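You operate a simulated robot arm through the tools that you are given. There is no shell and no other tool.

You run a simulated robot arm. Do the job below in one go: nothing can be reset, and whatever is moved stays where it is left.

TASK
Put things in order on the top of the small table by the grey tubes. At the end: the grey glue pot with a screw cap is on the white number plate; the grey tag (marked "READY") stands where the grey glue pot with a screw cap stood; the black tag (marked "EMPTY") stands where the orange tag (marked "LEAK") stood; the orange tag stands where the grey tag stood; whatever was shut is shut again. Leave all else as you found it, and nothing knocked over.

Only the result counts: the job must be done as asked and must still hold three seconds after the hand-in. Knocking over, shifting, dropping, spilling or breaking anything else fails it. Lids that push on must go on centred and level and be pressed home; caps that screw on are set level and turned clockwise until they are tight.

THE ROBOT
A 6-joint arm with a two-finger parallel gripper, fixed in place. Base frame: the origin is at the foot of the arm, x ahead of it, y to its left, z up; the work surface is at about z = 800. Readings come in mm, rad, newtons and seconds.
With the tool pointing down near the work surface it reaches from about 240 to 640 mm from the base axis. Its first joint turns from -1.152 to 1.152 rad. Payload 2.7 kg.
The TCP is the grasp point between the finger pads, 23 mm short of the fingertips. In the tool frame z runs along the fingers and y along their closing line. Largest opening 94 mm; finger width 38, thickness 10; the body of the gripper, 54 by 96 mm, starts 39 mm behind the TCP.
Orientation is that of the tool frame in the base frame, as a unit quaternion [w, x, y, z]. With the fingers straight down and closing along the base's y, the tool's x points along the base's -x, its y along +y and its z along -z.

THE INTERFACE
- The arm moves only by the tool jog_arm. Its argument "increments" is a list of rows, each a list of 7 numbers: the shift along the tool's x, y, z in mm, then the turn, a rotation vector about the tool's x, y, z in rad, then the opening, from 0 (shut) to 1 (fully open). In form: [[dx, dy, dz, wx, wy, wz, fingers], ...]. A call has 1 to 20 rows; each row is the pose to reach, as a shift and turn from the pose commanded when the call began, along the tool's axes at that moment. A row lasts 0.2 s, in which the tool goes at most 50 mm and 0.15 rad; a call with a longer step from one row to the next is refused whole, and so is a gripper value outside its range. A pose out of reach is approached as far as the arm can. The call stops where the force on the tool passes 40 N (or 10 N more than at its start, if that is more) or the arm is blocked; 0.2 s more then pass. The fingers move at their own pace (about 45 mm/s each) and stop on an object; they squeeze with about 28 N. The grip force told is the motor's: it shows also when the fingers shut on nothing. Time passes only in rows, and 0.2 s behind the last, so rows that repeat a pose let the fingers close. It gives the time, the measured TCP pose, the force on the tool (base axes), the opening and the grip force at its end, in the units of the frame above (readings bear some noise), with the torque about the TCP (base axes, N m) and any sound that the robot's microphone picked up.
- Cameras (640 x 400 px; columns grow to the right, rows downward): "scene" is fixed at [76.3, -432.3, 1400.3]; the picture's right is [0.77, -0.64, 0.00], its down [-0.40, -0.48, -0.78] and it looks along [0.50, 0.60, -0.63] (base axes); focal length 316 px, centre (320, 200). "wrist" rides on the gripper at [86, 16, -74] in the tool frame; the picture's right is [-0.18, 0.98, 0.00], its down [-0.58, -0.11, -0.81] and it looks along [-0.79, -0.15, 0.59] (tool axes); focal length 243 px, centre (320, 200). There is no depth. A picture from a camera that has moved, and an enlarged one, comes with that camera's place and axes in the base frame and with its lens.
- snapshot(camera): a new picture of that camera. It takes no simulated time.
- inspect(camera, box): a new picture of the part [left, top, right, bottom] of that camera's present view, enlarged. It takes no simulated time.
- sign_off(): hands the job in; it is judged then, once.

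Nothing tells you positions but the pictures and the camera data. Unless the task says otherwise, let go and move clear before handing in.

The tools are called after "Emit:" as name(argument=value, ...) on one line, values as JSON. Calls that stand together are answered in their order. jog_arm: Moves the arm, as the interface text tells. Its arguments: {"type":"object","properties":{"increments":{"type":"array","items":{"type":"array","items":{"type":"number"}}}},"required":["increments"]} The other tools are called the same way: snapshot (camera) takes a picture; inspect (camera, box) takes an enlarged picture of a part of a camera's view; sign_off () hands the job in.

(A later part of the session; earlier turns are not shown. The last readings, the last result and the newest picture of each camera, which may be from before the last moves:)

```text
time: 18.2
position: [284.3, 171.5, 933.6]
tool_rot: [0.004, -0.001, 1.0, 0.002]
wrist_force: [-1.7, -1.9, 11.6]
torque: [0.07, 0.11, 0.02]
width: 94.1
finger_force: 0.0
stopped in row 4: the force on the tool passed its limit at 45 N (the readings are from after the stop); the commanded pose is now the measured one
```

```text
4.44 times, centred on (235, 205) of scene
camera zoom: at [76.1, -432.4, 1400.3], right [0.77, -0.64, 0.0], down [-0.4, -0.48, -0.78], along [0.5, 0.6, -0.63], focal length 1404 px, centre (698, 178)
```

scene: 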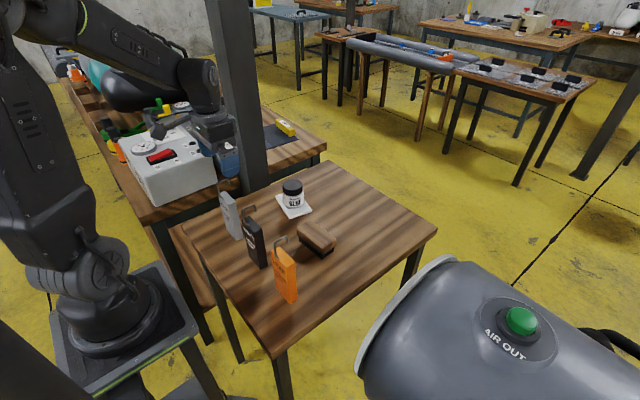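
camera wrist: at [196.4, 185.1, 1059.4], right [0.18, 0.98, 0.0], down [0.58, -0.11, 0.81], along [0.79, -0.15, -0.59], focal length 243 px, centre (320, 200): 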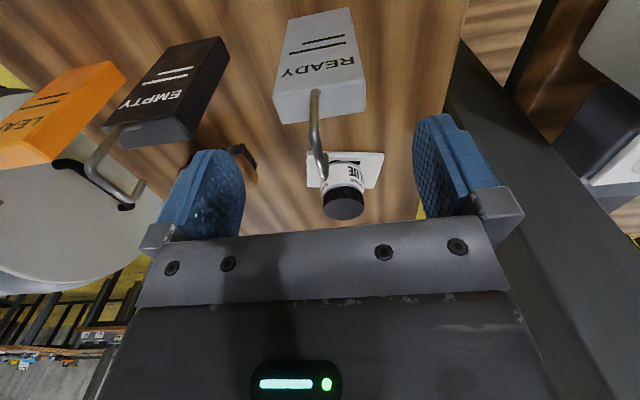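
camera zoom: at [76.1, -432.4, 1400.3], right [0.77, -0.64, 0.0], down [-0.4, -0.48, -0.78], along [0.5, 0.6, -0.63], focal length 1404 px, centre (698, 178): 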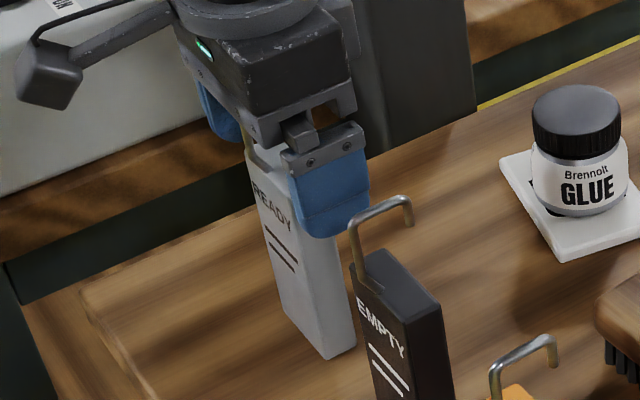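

The palm touched the hook at TCP ≈ 934, so the hook top is higher than I estimated, near 972. I'll back straight up, level the tool again, and check that the tag hasn't moved.

Emit:
jog_arm(increments=[[0, 0, -1.5, 0, 0, 0, 1], [0, 0, -4, 0, 0, 0, 1], [0, 0, -8, 0, 0, 0, 1], [0, 0, -12, 0.004, 0.008, 0.002, 1], [0, 0, -12, 0.004, 0.008, 0.002, 1]])

Emit:
inspect(camera="wrist", box=[160, 20, 480, 260])

Emit:
inspect(camera="scene", box=[190, 150, 270, 250])

```text
time: 19.4
position: [283.4, 171.9, 945.6]
tool_rot: [0.0, 0.001, 1.0, 0.001]
wrist_force: [-0.8, 1.0, -0.1]
torque: [-0.03, 0.0, -0.01]
width: 94.0
finger_force: 0.0
```

```text
1.67 times, centred on (320, 140) of wrist
camera zoom: at [196.6, 187.8, 1020.5], right [0.18, 0.98, 0.0], down [0.58, -0.11, 0.81], along [0.79, -0.15, -0.59], focal length 404 px, centre (320, 300)
```

zoom: 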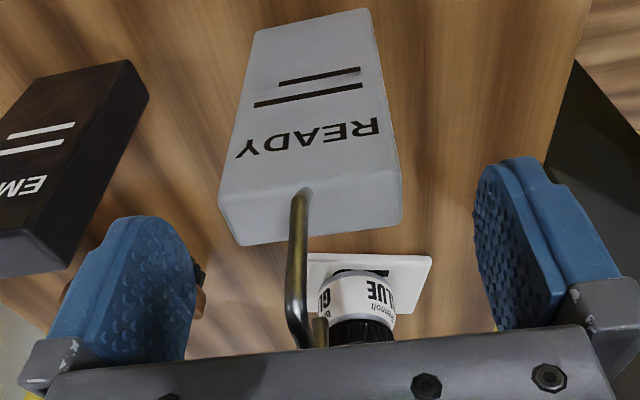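

```text
4.00 times, centred on (230, 200) of scene
camera zoom: at [76.3, -432.3, 1400.3], right [0.77, -0.64, 0.0], down [-0.4, -0.48, -0.78], along [0.5, 0.6, -0.63], focal length 1263 px, centre (680, 200)
```

zoom: 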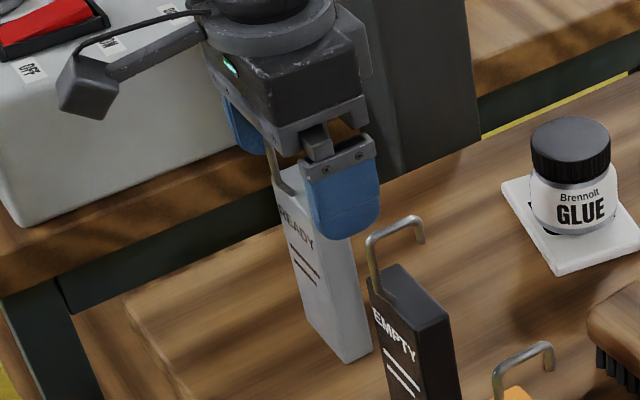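

Emit:
inspect(camera="wrist", box=[270, 120, 370, 240])

Emit:
inspect(camera="scene", box=[270, 225, 310, 270])

Emit:
inspect(camera="scene", box=[210, 170, 250, 215])

```text
3.33 times, centred on (320, 180) of wrist
camera zoom: at [196.6, 187.8, 1020.5], right [0.18, 0.98, 0.0], down [0.58, -0.11, 0.81], along [0.79, -0.15, -0.59], focal length 809 px, centre (320, 267)
```

zoom: 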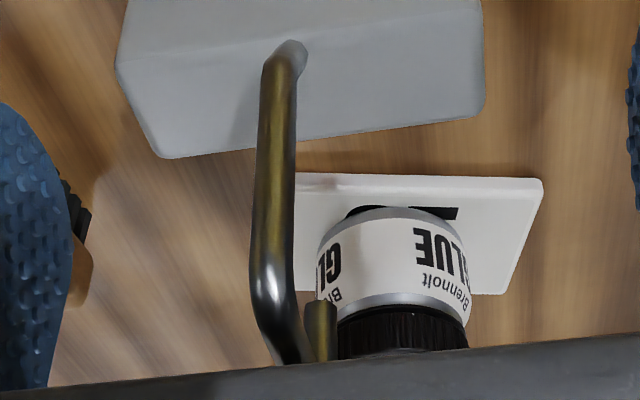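

```text
8.89 times, centred on (290, 248) of scene
camera zoom: at [76.3, -432.3, 1400.3], right [0.77, -0.64, 0.0], down [-0.4, -0.48, -0.78], along [0.5, 0.6, -0.63], focal length 2808 px, centre (587, -222)
```

zoom: 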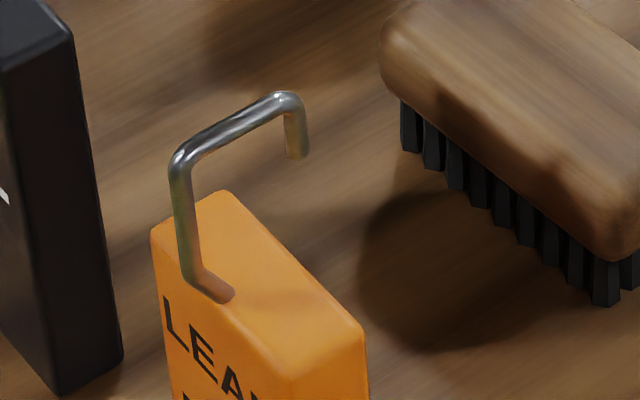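

```text
8.89 times, centred on (230, 192) of scene
camera zoom: at [76.3, -432.3, 1400.3], right [0.77, -0.64, 0.0], down [-0.4, -0.48, -0.78], along [0.5, 0.6, -0.63], focal length 2808 px, centre (1120, 267)
```

zoom: 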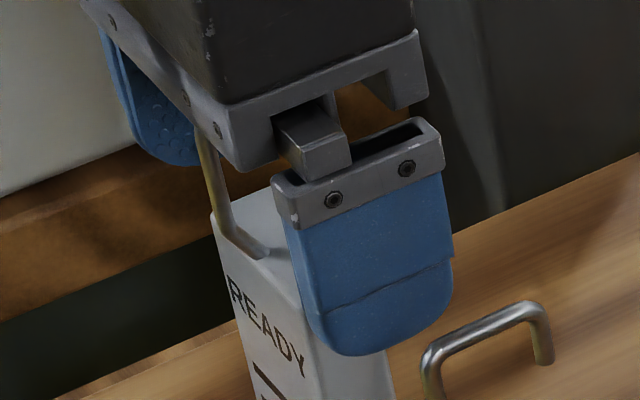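

The scene close-up shows the tag still standing in its place. The hook is a flat loop in the x–z plane, from z ≈ 922 to 973 at y ≈ 169.6, so it makes a good handle. I'll centre on it, raise 4 mm, and close slowly on the loop.

Emit:
jog_arm(increments=[[0, -1, -2, 0, 0, 0, 1], [0, -2.1, -4, 0, 0, 0, 1], [0, -2.1, -4, 0, 0, 0, 0.8], [0, -2.1, -4, 0, 0, 0, 0.6], [0, -2.1, -4, 0, 0, 0, 0.4], [0, -2.1, -4, 0, 0, 0, 0.3], [0, -2.1, -4, 0, 0, 0, 0.22], [0, -2.1, -4, 0, 0, 0, 0.22]])

Emit:
inspect(camera="wrist", box=[200, 40, 440, 250])

Emit:
inspect(camera="scene", box=[205, 160, 255, 215])

```text
time: 21.2
position: [283.5, 168.4, 949.0]
tool_rot: [0.0, 0.001, 1.0, 0.001]
wrist_force: [0.1, -0.3, 0.3]
torque: [-0.01, 0.0, 0.01]
width: 20.5
finger_force: 0.1
```

```text
1.90 times, centred on (320, 145) of wrist
camera zoom: at [196.9, 185.4, 1024.1], right [0.18, 0.98, 0.0], down [0.58, -0.11, 0.81], along [0.79, -0.15, -0.59], focal length 462 px, centre (320, 305)
```

zoom: 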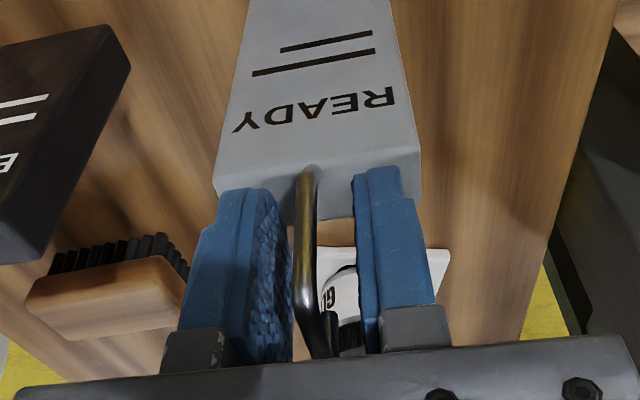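

```text
7.27 times, centred on (230, 188) of scene
camera zoom: at [76.3, -432.3, 1400.3], right [0.77, -0.64, 0.0], down [-0.4, -0.48, -0.78], along [0.5, 0.6, -0.63], focal length 2297 px, centre (974, 291)
```

zoom: 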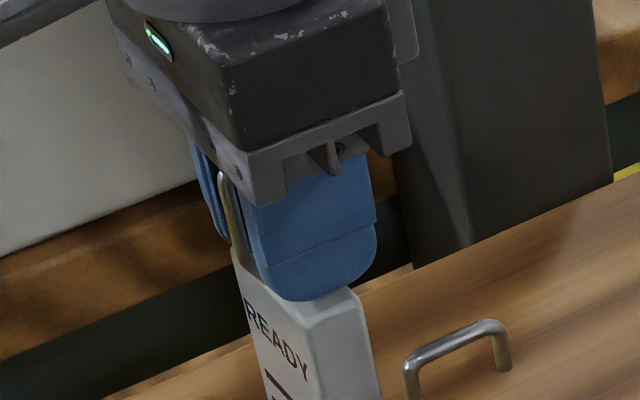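

The hook is centred between the pads. I'll close on it slowly.

Emit:
jog_arm(increments=[[0, 0, 0, 0, 0, 0, 0.18], [0, 0, 0, 0, 0, 0, 0.14], [0, 0, 0, 0, 0, 0, 0.11], [0, 0, 0, 0, 0, 0, 0.08], [0, 0, 0, 0, 0, 0, 0.06], [0, 0, 0, 0, 0, 0, 0.03], [0, 0, 0, 0, 0, 0, 0], [0, 0, 0, 0, 0, 0, 0], [0, 0, 0, 0, 0, 0, 0]])

Emit:
inspect(camera="wrist", box=[200, 0, 440, 250])

Emit:
inspect(camera="scene", box=[190, 150, 270, 250])

```text
time: 23.2
position: [283.2, 168.8, 949.0]
tool_rot: [0.0, 0.001, 1.0, 0.0]
wrist_force: [-0.8, -0.9, -0.7]
torque: [0.01, -0.02, -0.03]
width: 4.8
finger_force: 28.1
```

```text
1.60 times, centred on (320, 125) of wrist
camera zoom: at [196.9, 185.4, 1024.1], right [0.18, 0.98, 0.0], down [0.58, -0.11, 0.81], along [0.79, -0.15, -0.59], focal length 388 px, centre (320, 320)
```

zoom: 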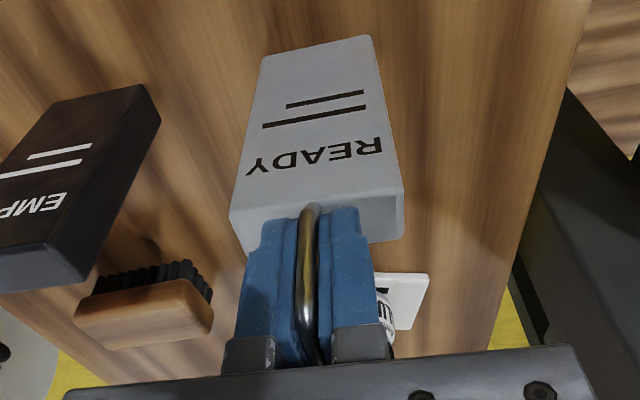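

```text
4.00 times, centred on (230, 200) of scene
camera zoom: at [76.3, -432.3, 1400.3], right [0.77, -0.64, 0.0], down [-0.4, -0.48, -0.78], along [0.5, 0.6, -0.63], focal length 1263 px, centre (680, 200)
```

zoom: 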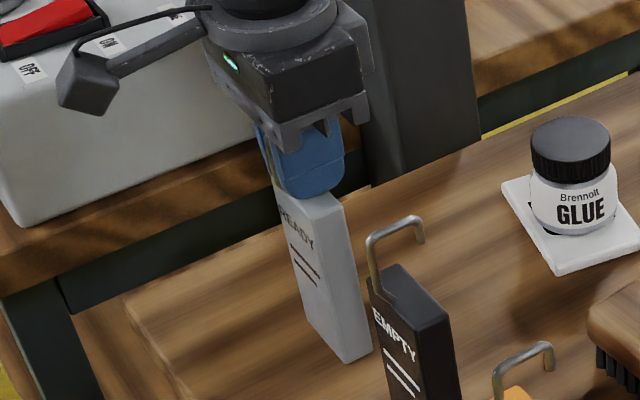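

The hook is clamped and the tag hasn't moved. I'll lift straight up and check that it hangs true.

Emit:
jog_arm(increments=[[0, 0, -3, 0, 0, 0, 0], [0, 0, -8, 0, 0, 0, 0], [0, 0, -20, 0, 0, 0, 0], [0, 0, -35, 0, 0, 0, 0], [0, 0, -52, 0, 0, 0, 0], [0, 0, -70, 0, 0, 0, 0], [0, 0, -88, 0, 0, 0, 0], [0, 0, -100, 0, 0, 0, 0], [0, 0, -100, 0, 0, 0, 0]])

Emit:
snapshot(camera="wrist")

Emit:
inspect(camera="scene", box=[170, 90, 290, 260])

```text
time: 25.2
position: [283.3, 170.4, 1049.5]
tool_rot: [0.0, 0.001, 1.0, 0.001]
wrist_force: [0.5, -0.1, -0.9]
torque: [-0.01, 0.03, -0.03]
width: 4.5
finger_force: 28.7
```

```text
taken
camera wrist: at [197.1, 184.6, 1124.2], right [0.18, 0.98, 0.0], down [0.58, -0.11, 0.81], along [0.79, -0.15, -0.59], focal length 243 px, centre (320, 200)
```

wrist: 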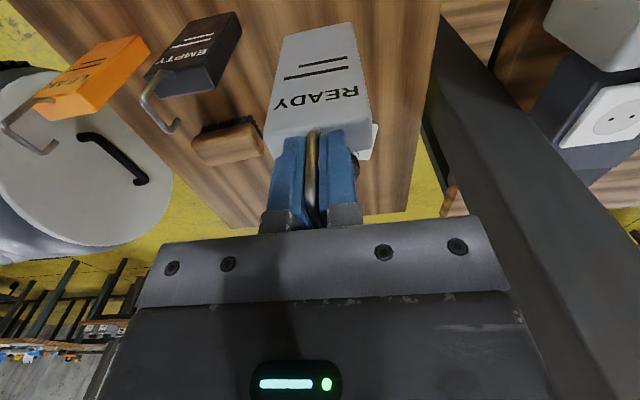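

```text
2.35 times, centred on (230, 175) of scene
camera zoom: at [76.3, -432.3, 1400.3], right [0.77, -0.64, 0.0], down [-0.4, -0.48, -0.78], along [0.5, 0.6, -0.63], focal length 743 px, centre (532, 259)
```

zoom: 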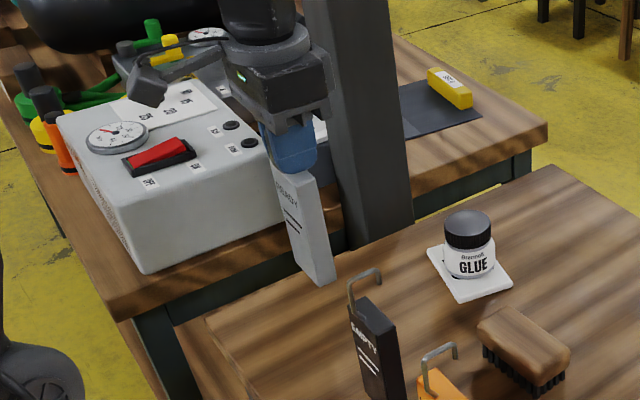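

The tag hangs straight. I'll carry it at this height, with its bottom at about z = 900, to above the pot's old place near (531, 10).

Emit:
jog_arm(increments=[[-7.5, -4.8, 0, 0, 0, 0, 0], [-22.4, -14.3, 0, 0, 0, 0, 0], [-42.4, -27.1, 0, 0, 0, 0, 0], [-64.8, -41.4, 0, 0, 0, 0, 0], [-87.3, -55.8, 0, 0, 0, 0, 0], [-109.7, -70.1, 0, 0, 0, 0, 0], [-132.2, -84.5, 0, 0, 0, 0, 0], [-154.6, -98.8, 0, 0, 0, 0, 0], [-177.1, -113.2, 0, 0, 0, 0, 0], [-199.5, -127.5, 0, 0, 0, 0, 0], [-219.5, -140.3, 0, 0, 0, 0, 0], [-234.4, -149.8, 0, 0, 0, 0, 0], [-244.4, -156.2, 0, 0, 0, 0, 0], [-249.4, -159.4, 0, 0, 0, 0, 0], [-249.4, -159.4, 0, 0, 0, 0, 0]])

Emit:
snapshot(camera="wrist")

Emit:
inspect(camera="scene", box=[280, 100, 440, 260])

```text
time: 28.4
position: [531.8, 8.9, 1049.2]
tool_rot: [0.0, 0.0, 1.0, 0.001]
wrist_force: [0.5, 0.6, -1.0]
torque: [0.0, 0.02, -0.03]
width: 4.7
finger_force: 28.0
```

```text
taken
camera wrist: at [445.9, 24.5, 1123.8], right [0.18, 0.98, 0.0], down [0.58, -0.11, 0.81], along [0.79, -0.15, -0.59], focal length 243 px, centre (320, 200)
```

wrist: 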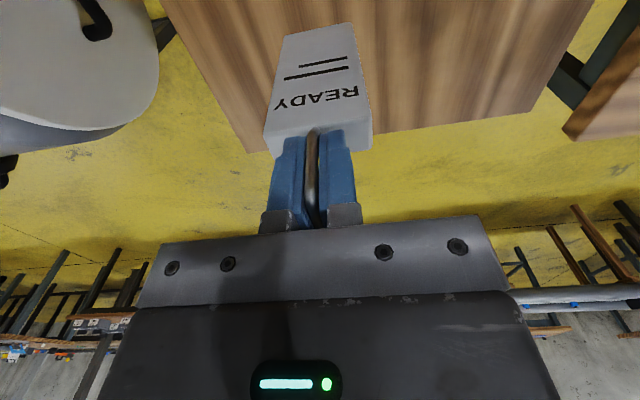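

```text
2.50 times, centred on (360, 180) of scene
camera zoom: at [76.3, -432.3, 1400.3], right [0.77, -0.64, 0.0], down [-0.4, -0.48, -0.78], along [0.5, 0.6, -0.63], focal length 790 px, centre (220, 250)
```

zoom: 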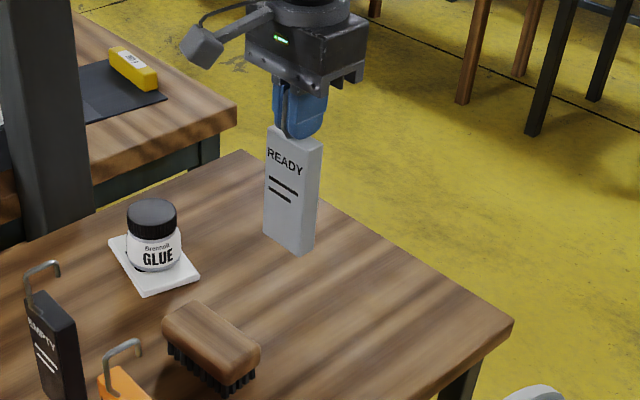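

Emit:
jog_arm(increments=[[-0.3, 0.6, 10, 0, 0, 0, 0], [-0.5, 1.2, 25, 0, 0, 0, 0], [-0.5, 1.2, 42, 0, 0, 0, 0], [-0.5, 1.2, 58, 0, 0, 0, 0], [-0.5, 1.2, 74, 0, 0, 0, 0], [-0.5, 1.2, 86, 0, 0, 0, 0], [-0.5, 1.2, 93, 0, 0, 0, 0], [-0.5, 1.2, 95, 0, 0, 0, 0], [-0.5, 1.2, 95, 0, 0, 0, 0]])

Emit:
snapshot(camera="wrist")

Emit:
inspect(camera="scene", box=[320, 140, 400, 240])

```text
time: 30.4
position: [533.5, 10.4, 953.8]
tool_rot: [0.0, 0.001, 1.0, 0.001]
wrist_force: [-0.3, 0.7, -1.1]
torque: [0.03, 0.02, -0.04]
width: 4.8
finger_force: 27.7
```

```text
taken
camera wrist: at [446.5, 26.5, 1028.9], right [0.18, 0.98, 0.0], down [0.58, -0.11, 0.81], along [0.79, -0.15, -0.59], focal length 243 px, centre (320, 200)
```

wrist: 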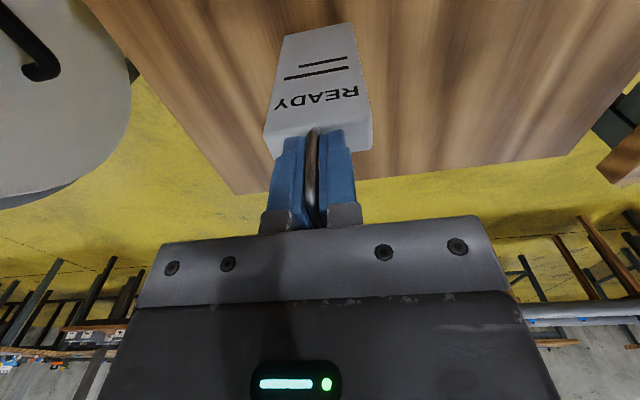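

```text
4.00 times, centred on (360, 190) of scene
camera zoom: at [76.3, -432.3, 1400.3], right [0.77, -0.64, 0.0], down [-0.4, -0.48, -0.78], along [0.5, 0.6, -0.63], focal length 1263 px, centre (160, 240)
```

zoom: 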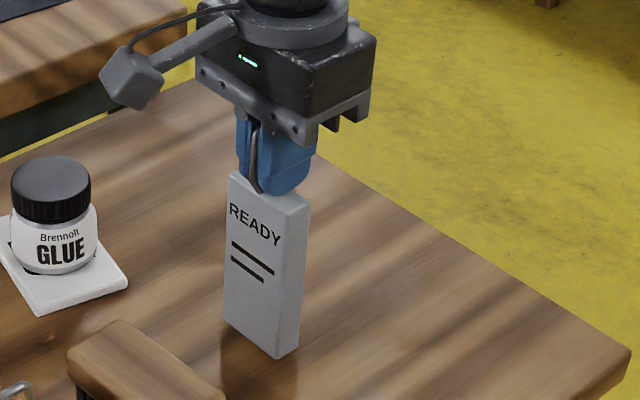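

Emit:
jog_arm(increments=[[0, 0, 1, 0, 0, 0, 0], [0, 0, 2, 0, 0, 0, 0], [0, 0, 3, 0, 0, 0, 0], [0, 0, 3.7, 0, 0, 0, 0], [0, 0, 3.7, 0, 0, 0, 0]])

```text
time: 31.6
position: [533.9, 11.6, 950.3]
tool_rot: [0.0, 0.0, 1.0, 0.001]
wrist_force: [1.0, -0.3, -1.4]
torque: [-0.03, -0.01, 0.03]
width: 4.9
finger_force: 27.9
```

Emit:
jog_arm(increments=[[0, 0, 0.7, 0, 0, 0, 0], [0, 0, 1.2, 0, 0, 0, 0], [0, 0, 1.2, 0, 0, 0, 0]])

Emit:
inspect(camera="scene", box=[320, 140, 400, 240])

Emit:
snapshot(camera="wrist")

```text
time: 32.4
position: [532.7, 12.5, 949.4]
tool_rot: [0.001, 0.0, 1.0, 0.002]
wrist_force: [-0.5, 0.0, -0.8]
torque: [-0.02, 0.0, -0.01]
width: 4.8
finger_force: 27.3
```

```text
4.00 times, centred on (360, 190) of scene
camera zoom: at [76.3, -432.3, 1400.3], right [0.77, -0.64, 0.0], down [-0.4, -0.48, -0.78], along [0.5, 0.6, -0.63], focal length 1263 px, centre (160, 240)
```

zoom: 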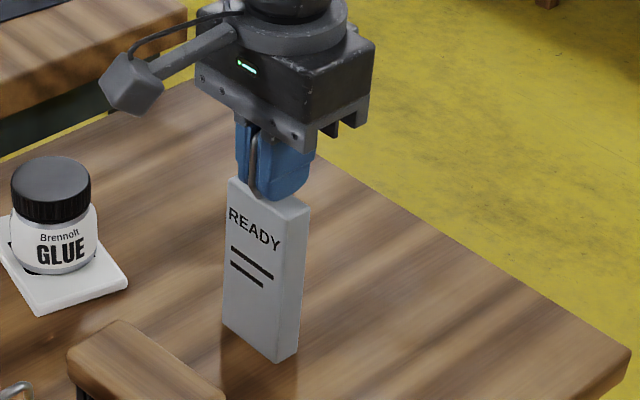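

```text
taken
camera wrist: at [446.7, 27.0, 1024.4], right [0.18, 0.98, 0.0], down [0.58, -0.11, 0.81], along [0.79, -0.15, -0.59], focal length 243 px, centre (320, 200)
```

wrist: 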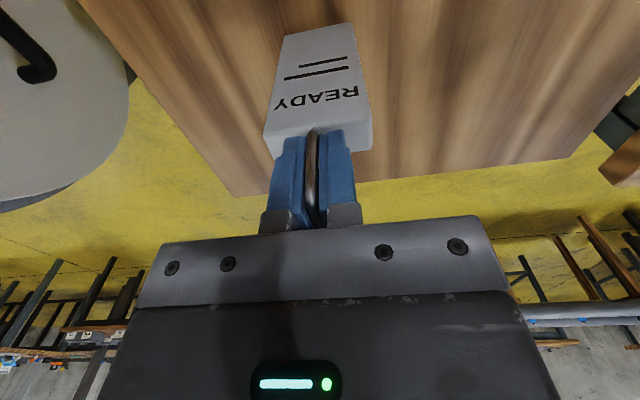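

Emit:
jog_arm(increments=[[0, -1, 0, 0, 0, 0, 0], [0, -1, 0.5, 0, 0, 0, 0], [0, -1, 1, 0, 0, 0, 0], [0, -1, 1, 0, 0, 0, 0]])

```text
time: 33.4
position: [533.4, 10.3, 949.9]
tool_rot: [0.0, 0.001, 1.0, 0.001]
wrist_force: [0.7, 0.7, -0.4]
torque: [0.01, -0.08, 0.03]
width: 4.5
finger_force: 28.3
```

Emit:
jog_arm(increments=[[0, 0, 0.5, 0, 0, 0, 0], [0, 0, 1, 0, 0, 0, 0], [0, 0, 1, 0, 0, 0, 0]])

Emit:
inspect(camera="wrist", box=[200, 0, 440, 250])

```text
time: 34.2
position: [532.6, 10.0, 950.1]
tool_rot: [0.0, 0.0, 1.0, 0.0]
wrist_force: [-5.0, -0.3, 14.0]
torque: [-0.02, 0.85, 0.02]
width: 4.6
finger_force: 28.0
```

```text
1.60 times, centred on (320, 125) of wrist
camera zoom: at [446.4, 25.8, 1023.9], right [0.18, 0.98, 0.0], down [0.58, -0.11, 0.81], along [0.79, -0.15, -0.59], focal length 388 px, centre (320, 320)
```

zoom: 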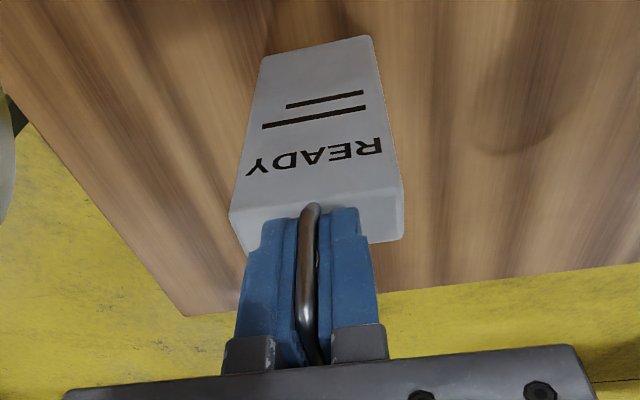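

The tag bottom is now on the table. I'll ease off slightly, open a little, and then lift clear along the hook.

Emit:
jog_arm(increments=[[0, 0, -0.4, 0, 0, 0, 0], [0, 0, -0.7, 0, 0, 0, 0], [0, 0, -0.7, 0, 0, 0, 0]])

```text
time: 35.0
position: [532.5, 10.1, 948.5]
tool_rot: [0.0, 0.0, 1.0, 0.0]
wrist_force: [-4.8, -1.0, 19.4]
torque: [-0.08, 0.66, 0.03]
width: 4.8
finger_force: 28.2
```

Emit:
jog_arm(increments=[[0, 0, -0.5, 0, 0, 0, 0], [0, 0, -0.8, 0, 0, 0, 0], [0, 0, -0.8, 0, 0, 0, 0]])

Emit:
inspect(camera="wrist", box=[200, 0, 440, 250])

```text
time: 35.8
position: [532.9, 9.6, 949.0]
tool_rot: [0.0, 0.001, 1.0, 0.001]
wrist_force: [3.4, -0.9, 7.4]
torque: [-0.12, -0.6, -0.07]
width: 4.9
finger_force: 27.5
```

```text
1.60 times, centred on (320, 125) of wrist
camera zoom: at [447.0, 26.0, 1023.7], right [0.19, 0.98, 0.0], down [0.58, -0.11, 0.81], along [0.79, -0.15, -0.59], focal length 388 px, centre (320, 320)
```

zoom: 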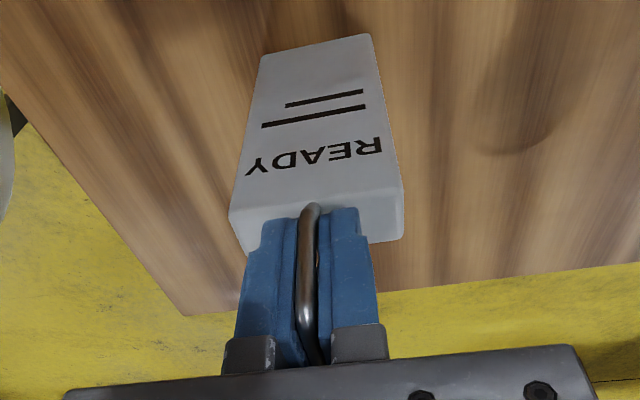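

Emit:
jog_arm(increments=[[0, 0, 0, 0, 0, 0, 0], [0, 0, 0, 0, 0, 0, 0.02], [0, 0, 0, 0, 0, 0, 0.06], [0, 0, 0, 0, 0, 0, 0.1], [0, 0, 0, 0, 0, 0, 0.2], [0, 0, 0, 0, 0, 0, 0.35], [0, 0, 0, 0, 0, 0, 0.45], [0, 0, 0, 0, 0, 0, 0.45]])

Emit:
inspect(camera="wrist", box=[200, 0, 440, 250])

Emit:
inspect(camera="scene", box=[320, 140, 400, 240])

```text
time: 37.6
position: [534.2, 10.3, 949.3]
tool_rot: [0.0, 0.0, 1.0, 0.001]
wrist_force: [-0.1, 0.5, -0.4]
torque: [-0.02, 0.01, 0.0]
width: 42.0
finger_force: 0.0
```

```text
1.60 times, centred on (320, 125) of wrist
camera zoom: at [446.8, 26.0, 1024.0], right [0.18, 0.98, 0.0], down [0.58, -0.11, 0.81], along [0.79, -0.15, -0.59], focal length 388 px, centre (320, 320)
```

zoom: 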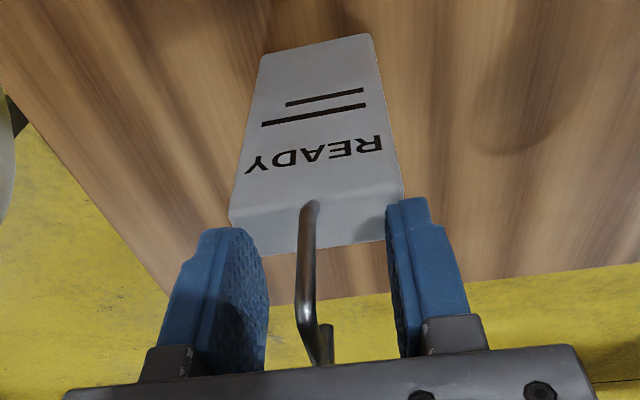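

```text
4.00 times, centred on (360, 190) of scene
camera zoom: at [76.3, -432.3, 1400.3], right [0.77, -0.64, 0.0], down [-0.4, -0.48, -0.78], along [0.5, 0.6, -0.63], focal length 1263 px, centre (160, 240)
```

zoom: 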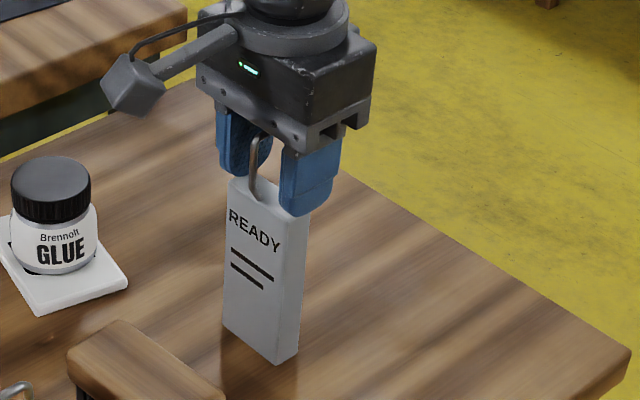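

The grey tag stands on the pot's old place. I'll rise clear of its hook and go to above the orange tag.

Emit:
jog_arm(increments=[[0, 0, -10, 0, 0, 0, 0.45], [0, 0, -30, 0, 0, 0, 0.45], [0, 0, -60, 0, 0, 0, 0.45], [0, 0, -95, 0, 0, 0, 0.45], [31, -9.6, -95, 0, 0, 0, 0.45], [62, -19.2, -95, 0, 0, 0, 0.45], [93, -28.8, -95, 0, 0, 0, 0.45], [124, -38.4, -95, 0, 0, 0, 0.45], [155, -48, -95, 0, 0, 0, 0.45], [186, -57.6, -95, 0, 0, 0, 0.45], [217, -67.2, -95, 0, 0, 0, 0.45], [249.5, -77, -95, 0, 0, 0, 0.45], [249.5, -77, -95, 0, 0, 0, 0.45], [249.5, -77, -95, 0, 0, 0, 0.45]])

Emit:
snapshot(camera="wrist")

Emit:
snapshot(camera="scene")

Emit:
inspect(camera="wrist", box=[240, 0, 400, 180])

```text
time: 40.6
position: [282.4, -66.2, 1041.6]
tool_rot: [0.0, 0.001, 1.0, 0.001]
wrist_force: [0.4, 1.4, 0.0]
torque: [-0.04, 0.01, 0.01]
width: 42.3
finger_force: 0.0
```

```text
taken
camera wrist: at [196.2, -50.8, 1117.1], right [0.18, 0.98, 0.0], down [0.58, -0.11, 0.81], along [0.79, -0.15, -0.59], focal length 243 px, centre (320, 200)
```

wrist: 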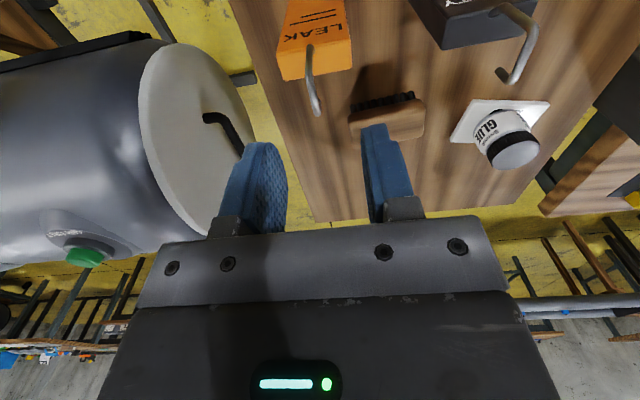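

```text
taken
```

scene: 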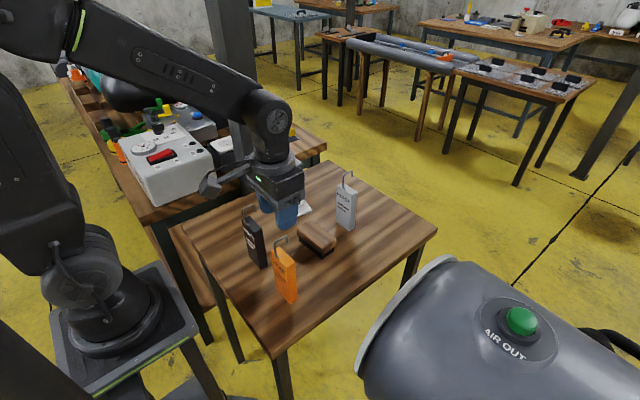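

```text
2.22 times, centred on (320, 90) of wrist
camera zoom: at [196.2, -50.8, 1117.1], right [0.18, 0.98, 0.0], down [0.58, -0.11, 0.81], along [0.79, -0.15, -0.59], focal length 539 px, centre (320, 444)
```

zoom: 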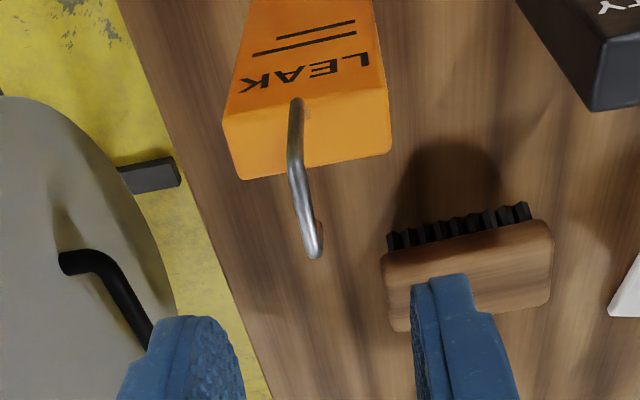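

The orange tag's centre is at about (281.5, -70.5), with its hook at y ≈ -71.2. I'll align and go down until the hook is between the open pads.

Emit:
jog_arm(increments=[[-0.3, -2, 15, 0, 0, 0, 0.45], [-0.3, -4.2, 35, 0, 0, 0, 0.45], [-0.3, -4.2, 55, 0, 0, 0, 0.45], [-0.3, -4.2, 75, 0, 0, 0, 0.45], [-0.3, -4.2, 88, 0, 0, 0, 0.45], [-0.3, -4.2, 93, 0, 0, 0, 0.45], [-0.3, -4.2, 93, 0, 0, 0, 0.3], [-0.3, -4.2, 93, 0, 0, 0, 0.22], [-0.3, -4.2, 93, 0, 0, 0, 0.22]])

Emit:
inspect(camera="wrist", box=[200, 0, 440, 250])

Emit:
inspect(camera="scene", box=[240, 190, 320, 310])

```text
time: 42.6
position: [284.2, -71.3, 949.3]
tool_rot: [0.001, 0.0, 1.0, 0.001]
wrist_force: [0.2, 0.0, -0.2]
torque: [0.01, 0.03, 0.01]
width: 20.7
finger_force: 0.1
```

```text
1.60 times, centred on (320, 125) of wrist
camera zoom: at [196.9, -56.0, 1025.1], right [0.18, 0.98, 0.0], down [0.58, -0.11, 0.81], along [0.79, -0.15, -0.59], focal length 388 px, centre (320, 320)
```

zoom: 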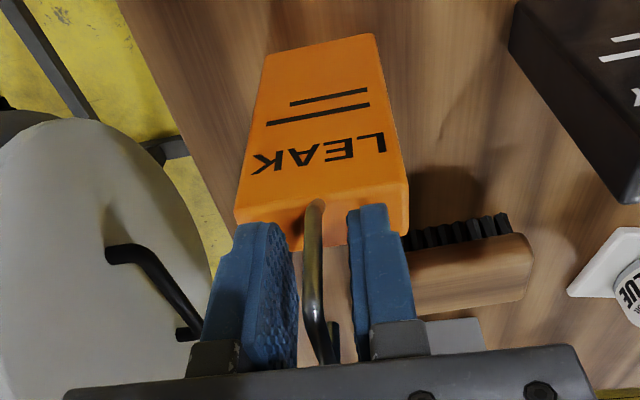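

```text
3.33 times, centred on (280, 250) of scene
camera zoom: at [76.3, -432.3, 1400.3], right [0.77, -0.64, 0.0], down [-0.4, -0.48, -0.78], along [0.5, 0.6, -0.63], focal length 1053 px, centre (453, 33)
```

zoom: 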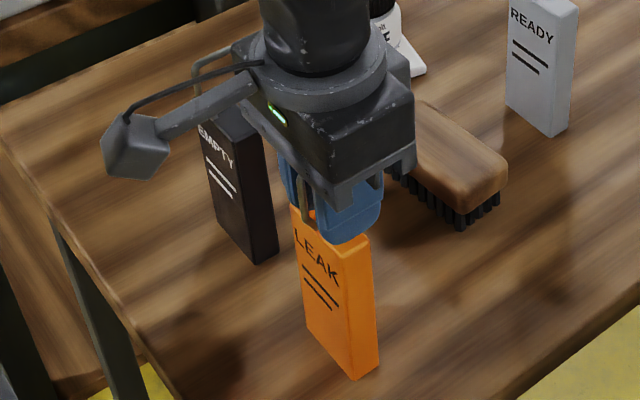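

Emit:
jog_arm(increments=[[0, 0.7, 0.5, 0, 0, 0, 0.22], [0, 1.4, 1, 0, 0, 0, 0.22], [0, 1.4, 1, 0, 0, 0, 0.22], [0, 1.4, 1, 0, 0, 0, 0.18], [0, 1.4, 1, 0, 0, 0, 0.14], [0, 1.4, 1, 0, 0, 0, 0.11], [0, 1.4, 1, 0, 0, 0, 0.09]])

Emit:
inspect(camera="wrist", box=[200, 0, 440, 250])

```text
time: 44.2
position: [284.3, -69.7, 950.2]
tool_rot: [0.0, 0.001, 1.0, 0.001]
wrist_force: [-0.5, 0.7, 0.2]
torque: [0.0, 0.04, -0.02]
width: 8.5
finger_force: 0.0
```

```text
1.60 times, centred on (320, 125) of wrist
camera zoom: at [197.2, -54.2, 1024.9], right [0.18, 0.98, 0.0], down [0.58, -0.11, 0.81], along [0.79, -0.15, -0.59], focal length 388 px, centre (320, 320)
```

zoom: 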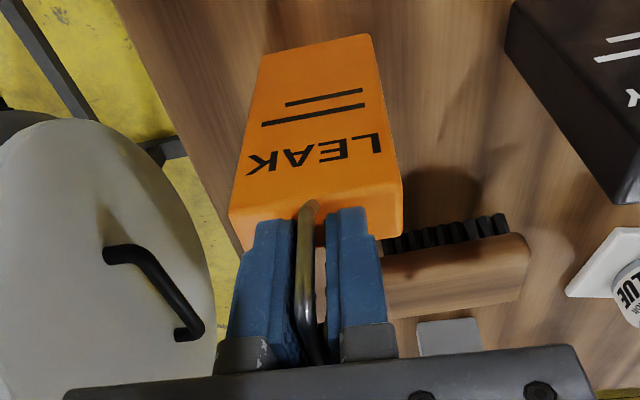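

Emit:
jog_arm(increments=[[0, -0.3, 0, 0, 0, 0, 0.08], [0, -0.3, 0, 0, 0, 0, 0.06], [0, -0.3, 0, 0, 0, 0, 0.04], [0, -0.3, 0, 0, 0, 0, 0.02], [0, -0.3, 0, 0, 0, 0, 0], [0, -0.3, 0, 0, 0, 0, 0], [0, -0.3, 0, 0, 0, 0, 0]])

Emit:
inspect(camera="wrist", box=[200, 0, 440, 250])

Emit:
inspect(camera="scene", box=[240, 190, 320, 310])

```text
time: 45.8
position: [284.1, -69.7, 950.6]
tool_rot: [0.0, 0.0, 1.0, 0.0]
wrist_force: [0.2, -0.4, 0.4]
torque: [-0.05, -0.02, 0.01]
width: 4.7
finger_force: 27.7
```

```text
1.60 times, centred on (320, 125) of wrist
camera zoom: at [197.2, -54.3, 1025.0], right [0.18, 0.98, 0.0], down [0.58, -0.11, 0.81], along [0.79, -0.15, -0.59], focal length 388 px, centre (320, 320)
```

zoom: 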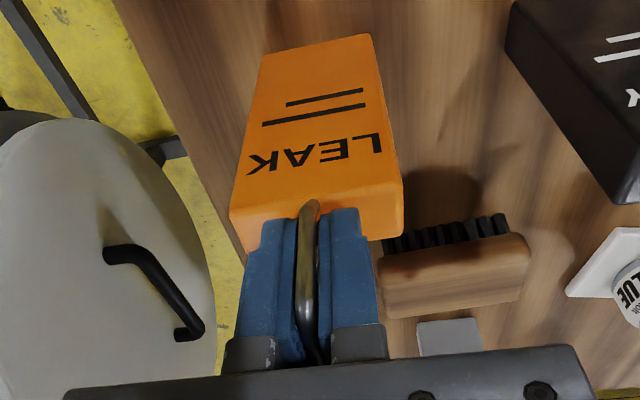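

```text
3.33 times, centred on (280, 250) of scene
camera zoom: at [76.3, -432.3, 1400.3], right [0.77, -0.64, 0.0], down [-0.4, -0.48, -0.78], along [0.5, 0.6, -0.63], focal length 1053 px, centre (453, 33)
```

zoom: 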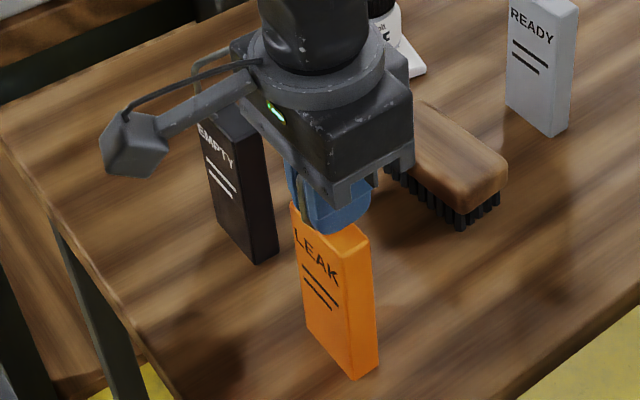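

Gripped. I'll lift it, go around the black tag on its far side, and then come over to the grey tag's old place.

Emit:
jog_arm(increments=[[0, 0, -3, 0, 0, 0, 0], [0, 0, -8, 0, 0, 0, 0], [0, 0, -20, 0, 0, 0, 0], [0, 0, -35, 0, 0, 0, 0], [0, 0, -52, 0, 0, 0, 0], [0, 0, -70, 0, 0, 0, 0], [0, 0, -88, 0, 0, 0, 0], [0, 0, -100, 0, 0, 0, 0], [-10, 4, -100, 0, 0, 0, 0], [-28, 12, -100, 0, 0, 0, 0], [-50, 22, -100, 0, 0, 0, 0], [-72, 32, -100, 0, 0, 0, 0], [-92, 44, -100, 0, 0, 0, 0], [-103, 62, -100, 0, 0, 0, 0], [-105, 84, -100, 0, 0, 0, 0], [-105, 107, -100, 0, 0, 0, 0], [-105, 130, -100, 0, 0, 0, 0], [-105, 150, -100, 0, 0, 0, 0], [-105, 162, -100, 0, 0, 0, 0], [-105, 165, -100, 0, 0, 0, 0]])

Emit:
snapshot(camera="scene")

Emit:
snapshot(camera="wrist")

```text
time: 50.0
position: [389.5, 95.1, 1049.9]
tool_rot: [-0.001, 0.0, 1.0, 0.001]
wrist_force: [-0.4, 0.2, -0.1]
torque: [0.0, 0.01, 0.01]
width: 4.6
finger_force: 28.1
```

```text
taken
```

scene: 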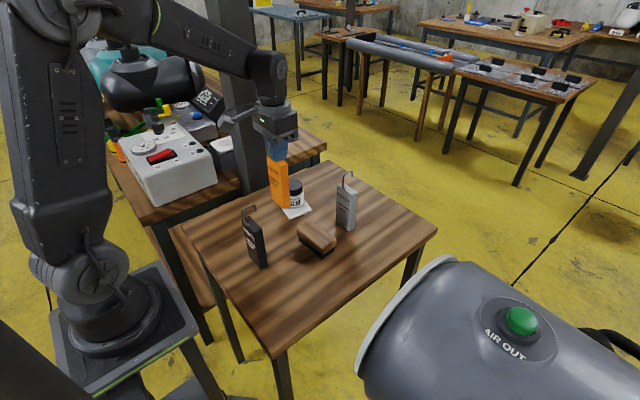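

```text
taken
camera wrist: at [303.0, 111.3, 1124.5], right [0.18, 0.98, 0.0], down [0.58, -0.11, 0.81], along [0.79, -0.15, -0.59], focal length 243 px, centre (320, 200)
```

wrist: 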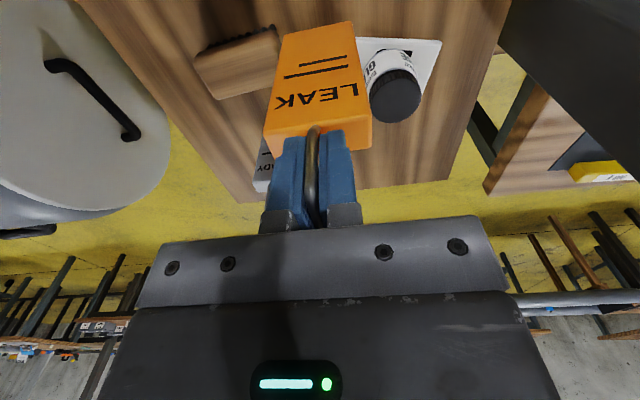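

Emit:
jog_arm(increments=[[6, 4.2, 0, 0, 0, 0, 0], [22, 15.5, 0, 0, 0, 0, 0], [42, 29.7, 0, 0, 0, 0, 0], [62, 43.9, 0, 0, 0, 0, 0], [82, 58, 0, 0, 0, 0, 0], [97, 68.7, 0, 0, 0, 0, 0], [105.3, 74.5, 0, 0, 0, 0, 0], [105.3, 74.5, 0, 0, 0, 0, 0], [105.3, 74.5, 15, 0, 0, 0, 0], [105.3, 74.5, 33, 0, 0, 0, 0], [105.3, 74.5, 50, 0, 0, 0, 0], [105.3, 74.5, 67, 0, 0, 0, 0], [105.3, 74.5, 82, 0, 0, 0, 0], [105.3, 74.5, 91, 0, 0, 0, 0], [105.3, 74.5, 95, 0, 0, 0, 0], [105.3, 74.5, 95, 0, 0, 0, 0]])

Emit:
snapshot(camera="wrist")

Emit:
inspect(camera="scene", box=[190, 150, 270, 250])

```text
time: 53.4
position: [285.6, 170.1, 955.6]
tool_rot: [0.0, 0.001, 1.0, 0.001]
wrist_force: [-0.5, 0.1, -1.0]
torque: [0.01, 0.0, 0.0]
width: 5.1
finger_force: 28.1
```

```text
taken
camera wrist: at [198.0, 185.8, 1030.1], right [0.18, 0.98, 0.0], down [0.58, -0.11, 0.81], along [0.79, -0.15, -0.59], focal length 243 px, centre (320, 200)
```

wrist: 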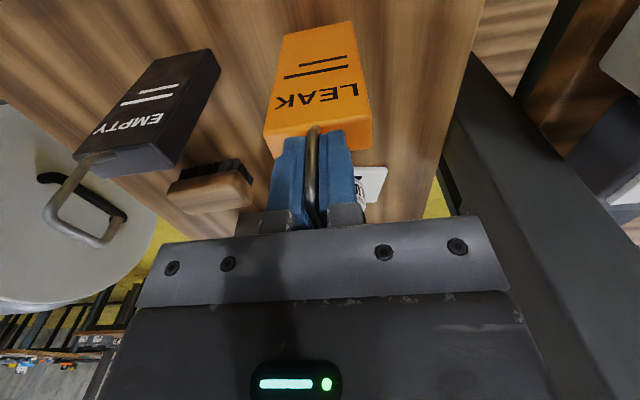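

```text
4.00 times, centred on (230, 200) of scene
camera zoom: at [76.3, -432.3, 1400.3], right [0.77, -0.64, 0.0], down [-0.4, -0.48, -0.78], along [0.5, 0.6, -0.63], focal length 1263 px, centre (680, 200)
```

zoom: 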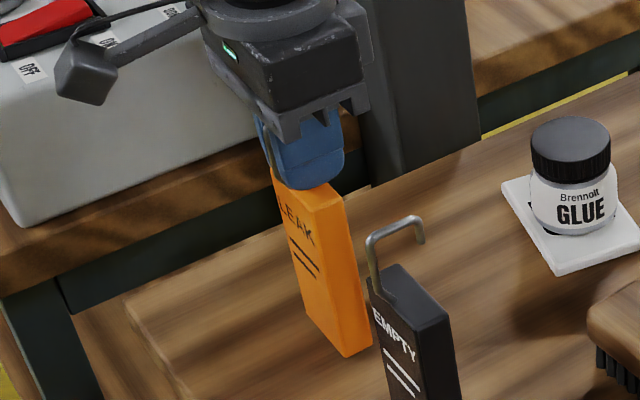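

Emit:
jog_arm(increments=[[0.6, -0.3, 1, 0, 0, 0, 0], [0.6, -0.3, 2.5, 0, 0, 0, 0], [0.6, -0.3, 3.8, 0, 0, 0, 0], [0.6, -0.3, 4.5, 0, 0, 0, 0], [0.6, -0.3, 4.5, 0, 0, 0, 0], [0.6, -0.3, 4.5, 0, 0, 0, 0]])

Emit:
inspect(camera="wrist", box=[200, 0, 440, 250])

Emit:
inspect(camera="scene", box=[190, 150, 270, 250])

```text
time: 54.8
position: [283.1, 170.6, 950.9]
tool_rot: [0.0, 0.001, 1.0, -0.001]
wrist_force: [-0.1, -0.7, -1.3]
torque: [0.02, -0.01, 0.01]
width: 4.8
finger_force: 27.5
```

```text
1.60 times, centred on (320, 125) of wrist
camera zoom: at [197.4, 185.1, 1025.6], right [0.18, 0.98, 0.0], down [0.58, -0.11, 0.81], along [0.79, -0.15, -0.59], focal length 388 px, centre (320, 320)
```

zoom: 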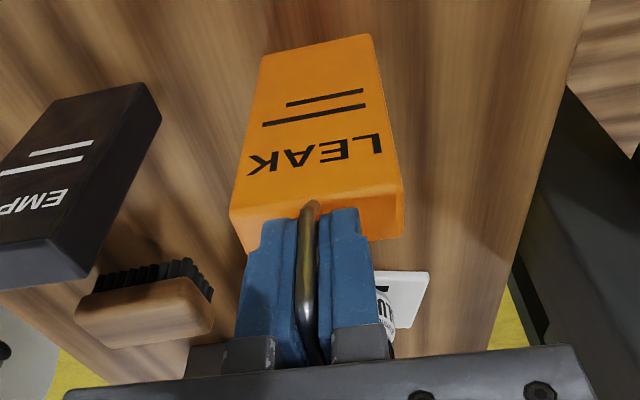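

```text
4.00 times, centred on (230, 200) of scene
camera zoom: at [76.3, -432.3, 1400.3], right [0.77, -0.64, 0.0], down [-0.4, -0.48, -0.78], along [0.5, 0.6, -0.63], focal length 1263 px, centre (680, 200)
```

zoom: 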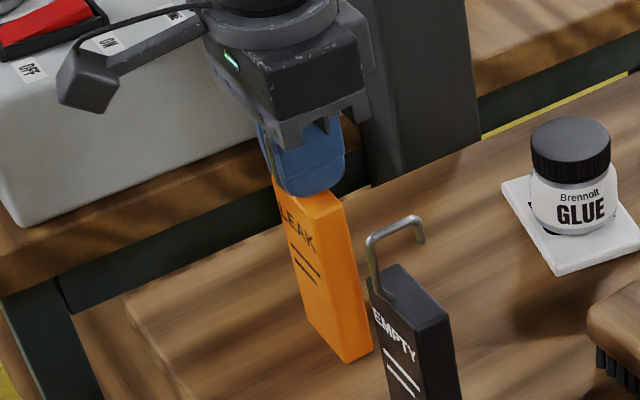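

Emit:
jog_arm(increments=[[0, 0, 0.4, 0, 0, 0, 0], [0, 0, 0.4, 0, 0, 0, 0], [0, 0, 0.4, 0, 0, 0, 0]])

Emit:
jog_arm(increments=[[0, 0, 0.3, 0, 0, 0, 0], [0, 0, 0.3, 0, 0, 0, 0], [0, 0, 0.3, 0, 0, 0, 0]])

```text
time: 55.6
position: [283.6, 168.3, 950.8]
tool_rot: [0.001, 0.001, 1.0, 0.001]
wrist_force: [-0.7, 0.2, -0.9]
torque: [-0.01, 0.0, 0.0]
width: 4.9
finger_force: 27.9
```

```text
time: 56.4
position: [284.7, 168.7, 949.4]
tool_rot: [0.001, 0.001, 1.0, 0.001]
wrist_force: [0.1, 0.1, -0.3]
torque: [-0.02, 0.02, -0.01]
width: 4.8
finger_force: 27.9
```

Emit:
jog_arm(increments=[[0, 0, 0.4, 0, 0, 0, 0], [0, 0, 0.4, 0, 0, 0, 0], [0, 0, 0.4, 0, 0, 0, 0]])

Emit:
inspect(camera="wrist", box=[200, 0, 440, 250])

```text
time: 57.2
position: [283.6, 168.1, 950.3]
tool_rot: [0.0, 0.0, 1.0, 0.001]
wrist_force: [-1.7, 0.2, 0.0]
torque: [-0.05, 0.0, 0.01]
width: 4.8
finger_force: 27.9
```

```text
1.60 times, centred on (320, 125) of wrist
camera zoom: at [197.0, 184.7, 1024.9], right [0.18, 0.98, 0.0], down [0.58, -0.11, 0.81], along [0.79, -0.15, -0.59], focal length 388 px, centre (320, 320)
```

zoom: 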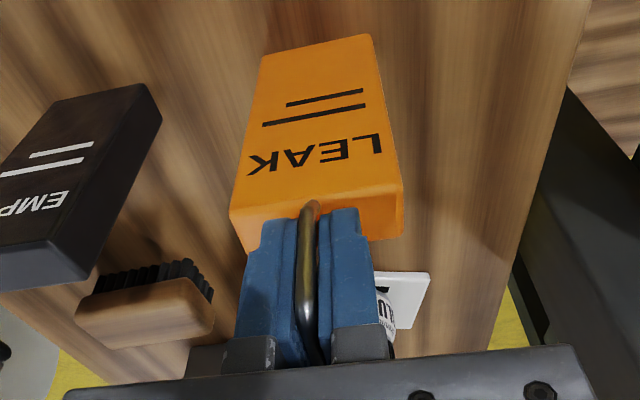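

Emit:
jog_arm(increments=[[0, 0.6, 0, 0, 0, 0, 0], [0, 0.6, 0.3, 0, 0, 0, 0], [0, 0.6, 0.3, 0, 0, 0, 0]])

```text
time: 58.0
position: [285.3, 168.8, 950.6]
tool_rot: [0.0, 0.0, 1.0, 0.0]
wrist_force: [-5.0, -2.3, 18.3]
torque: [-0.12, 0.75, 0.0]
width: 4.7
finger_force: 28.1
```

Emit:
jog_arm(increments=[[0, 0, -0.5, 0, 0, 0, 0], [0, 0, -0.6, 0, 0, 0, 0], [0, 0, -0.6, 0, 0, 0, 0], [0, 0, -0.6, 0, 0, 0, 0]])

```text
time: 59.0
position: [284.6, 170.9, 949.5]
tool_rot: [0.0, 0.0, 1.0, 0.001]
wrist_force: [1.3, -2.8, 10.2]
torque: [-0.18, -0.21, 0.02]
width: 4.6
finger_force: 28.0
```

Emit:
jog_arm(increments=[[0, 0, -0.2, 0, 0, 0, 0], [0, 0, -0.2, 0, 0, 0, 0.02], [0, 0, -0.2, 0, 0, 0, 0.06], [0, 0, -0.2, 0, 0, 0, 0.1], [0, 0, -0.2, 0, 0, 0, 0.2], [0, 0, -0.2, 0, 0, 0, 0.35], [0, 0, -0.2, 0, 0, 0, 0.45], [0, 0, -0.2, 0, 0, 0, 0.45]])

Emit:
inspect(camera="wrist", box=[200, 0, 440, 250])

Emit:
inspect(camera="scene", box=[190, 150, 270, 250])

```text
time: 60.8
position: [283.2, 169.5, 949.3]
tool_rot: [0.0, 0.002, 1.0, 0.001]
wrist_force: [0.4, 0.4, 0.2]
torque: [0.01, 0.0, 0.0]
width: 42.2
finger_force: 0.0
```

```text
1.60 times, centred on (320, 125) of wrist
camera zoom: at [196.9, 185.5, 1024.6], right [0.18, 0.98, 0.0], down [0.58, -0.11, 0.81], along [0.79, -0.15, -0.59], focal length 388 px, centre (320, 320)
```

zoom: 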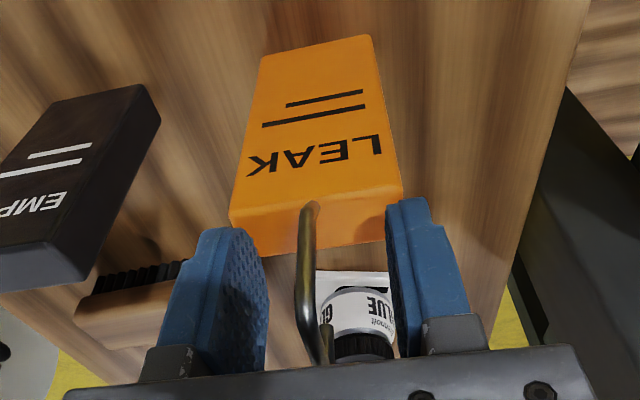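

```text
4.00 times, centred on (230, 200) of scene
camera zoom: at [76.3, -432.3, 1400.3], right [0.77, -0.64, 0.0], down [-0.4, -0.48, -0.78], along [0.5, 0.6, -0.63], focal length 1263 px, centre (680, 200)
```

zoom: 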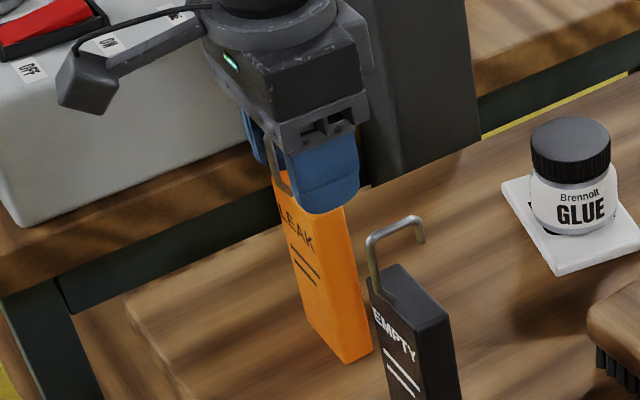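

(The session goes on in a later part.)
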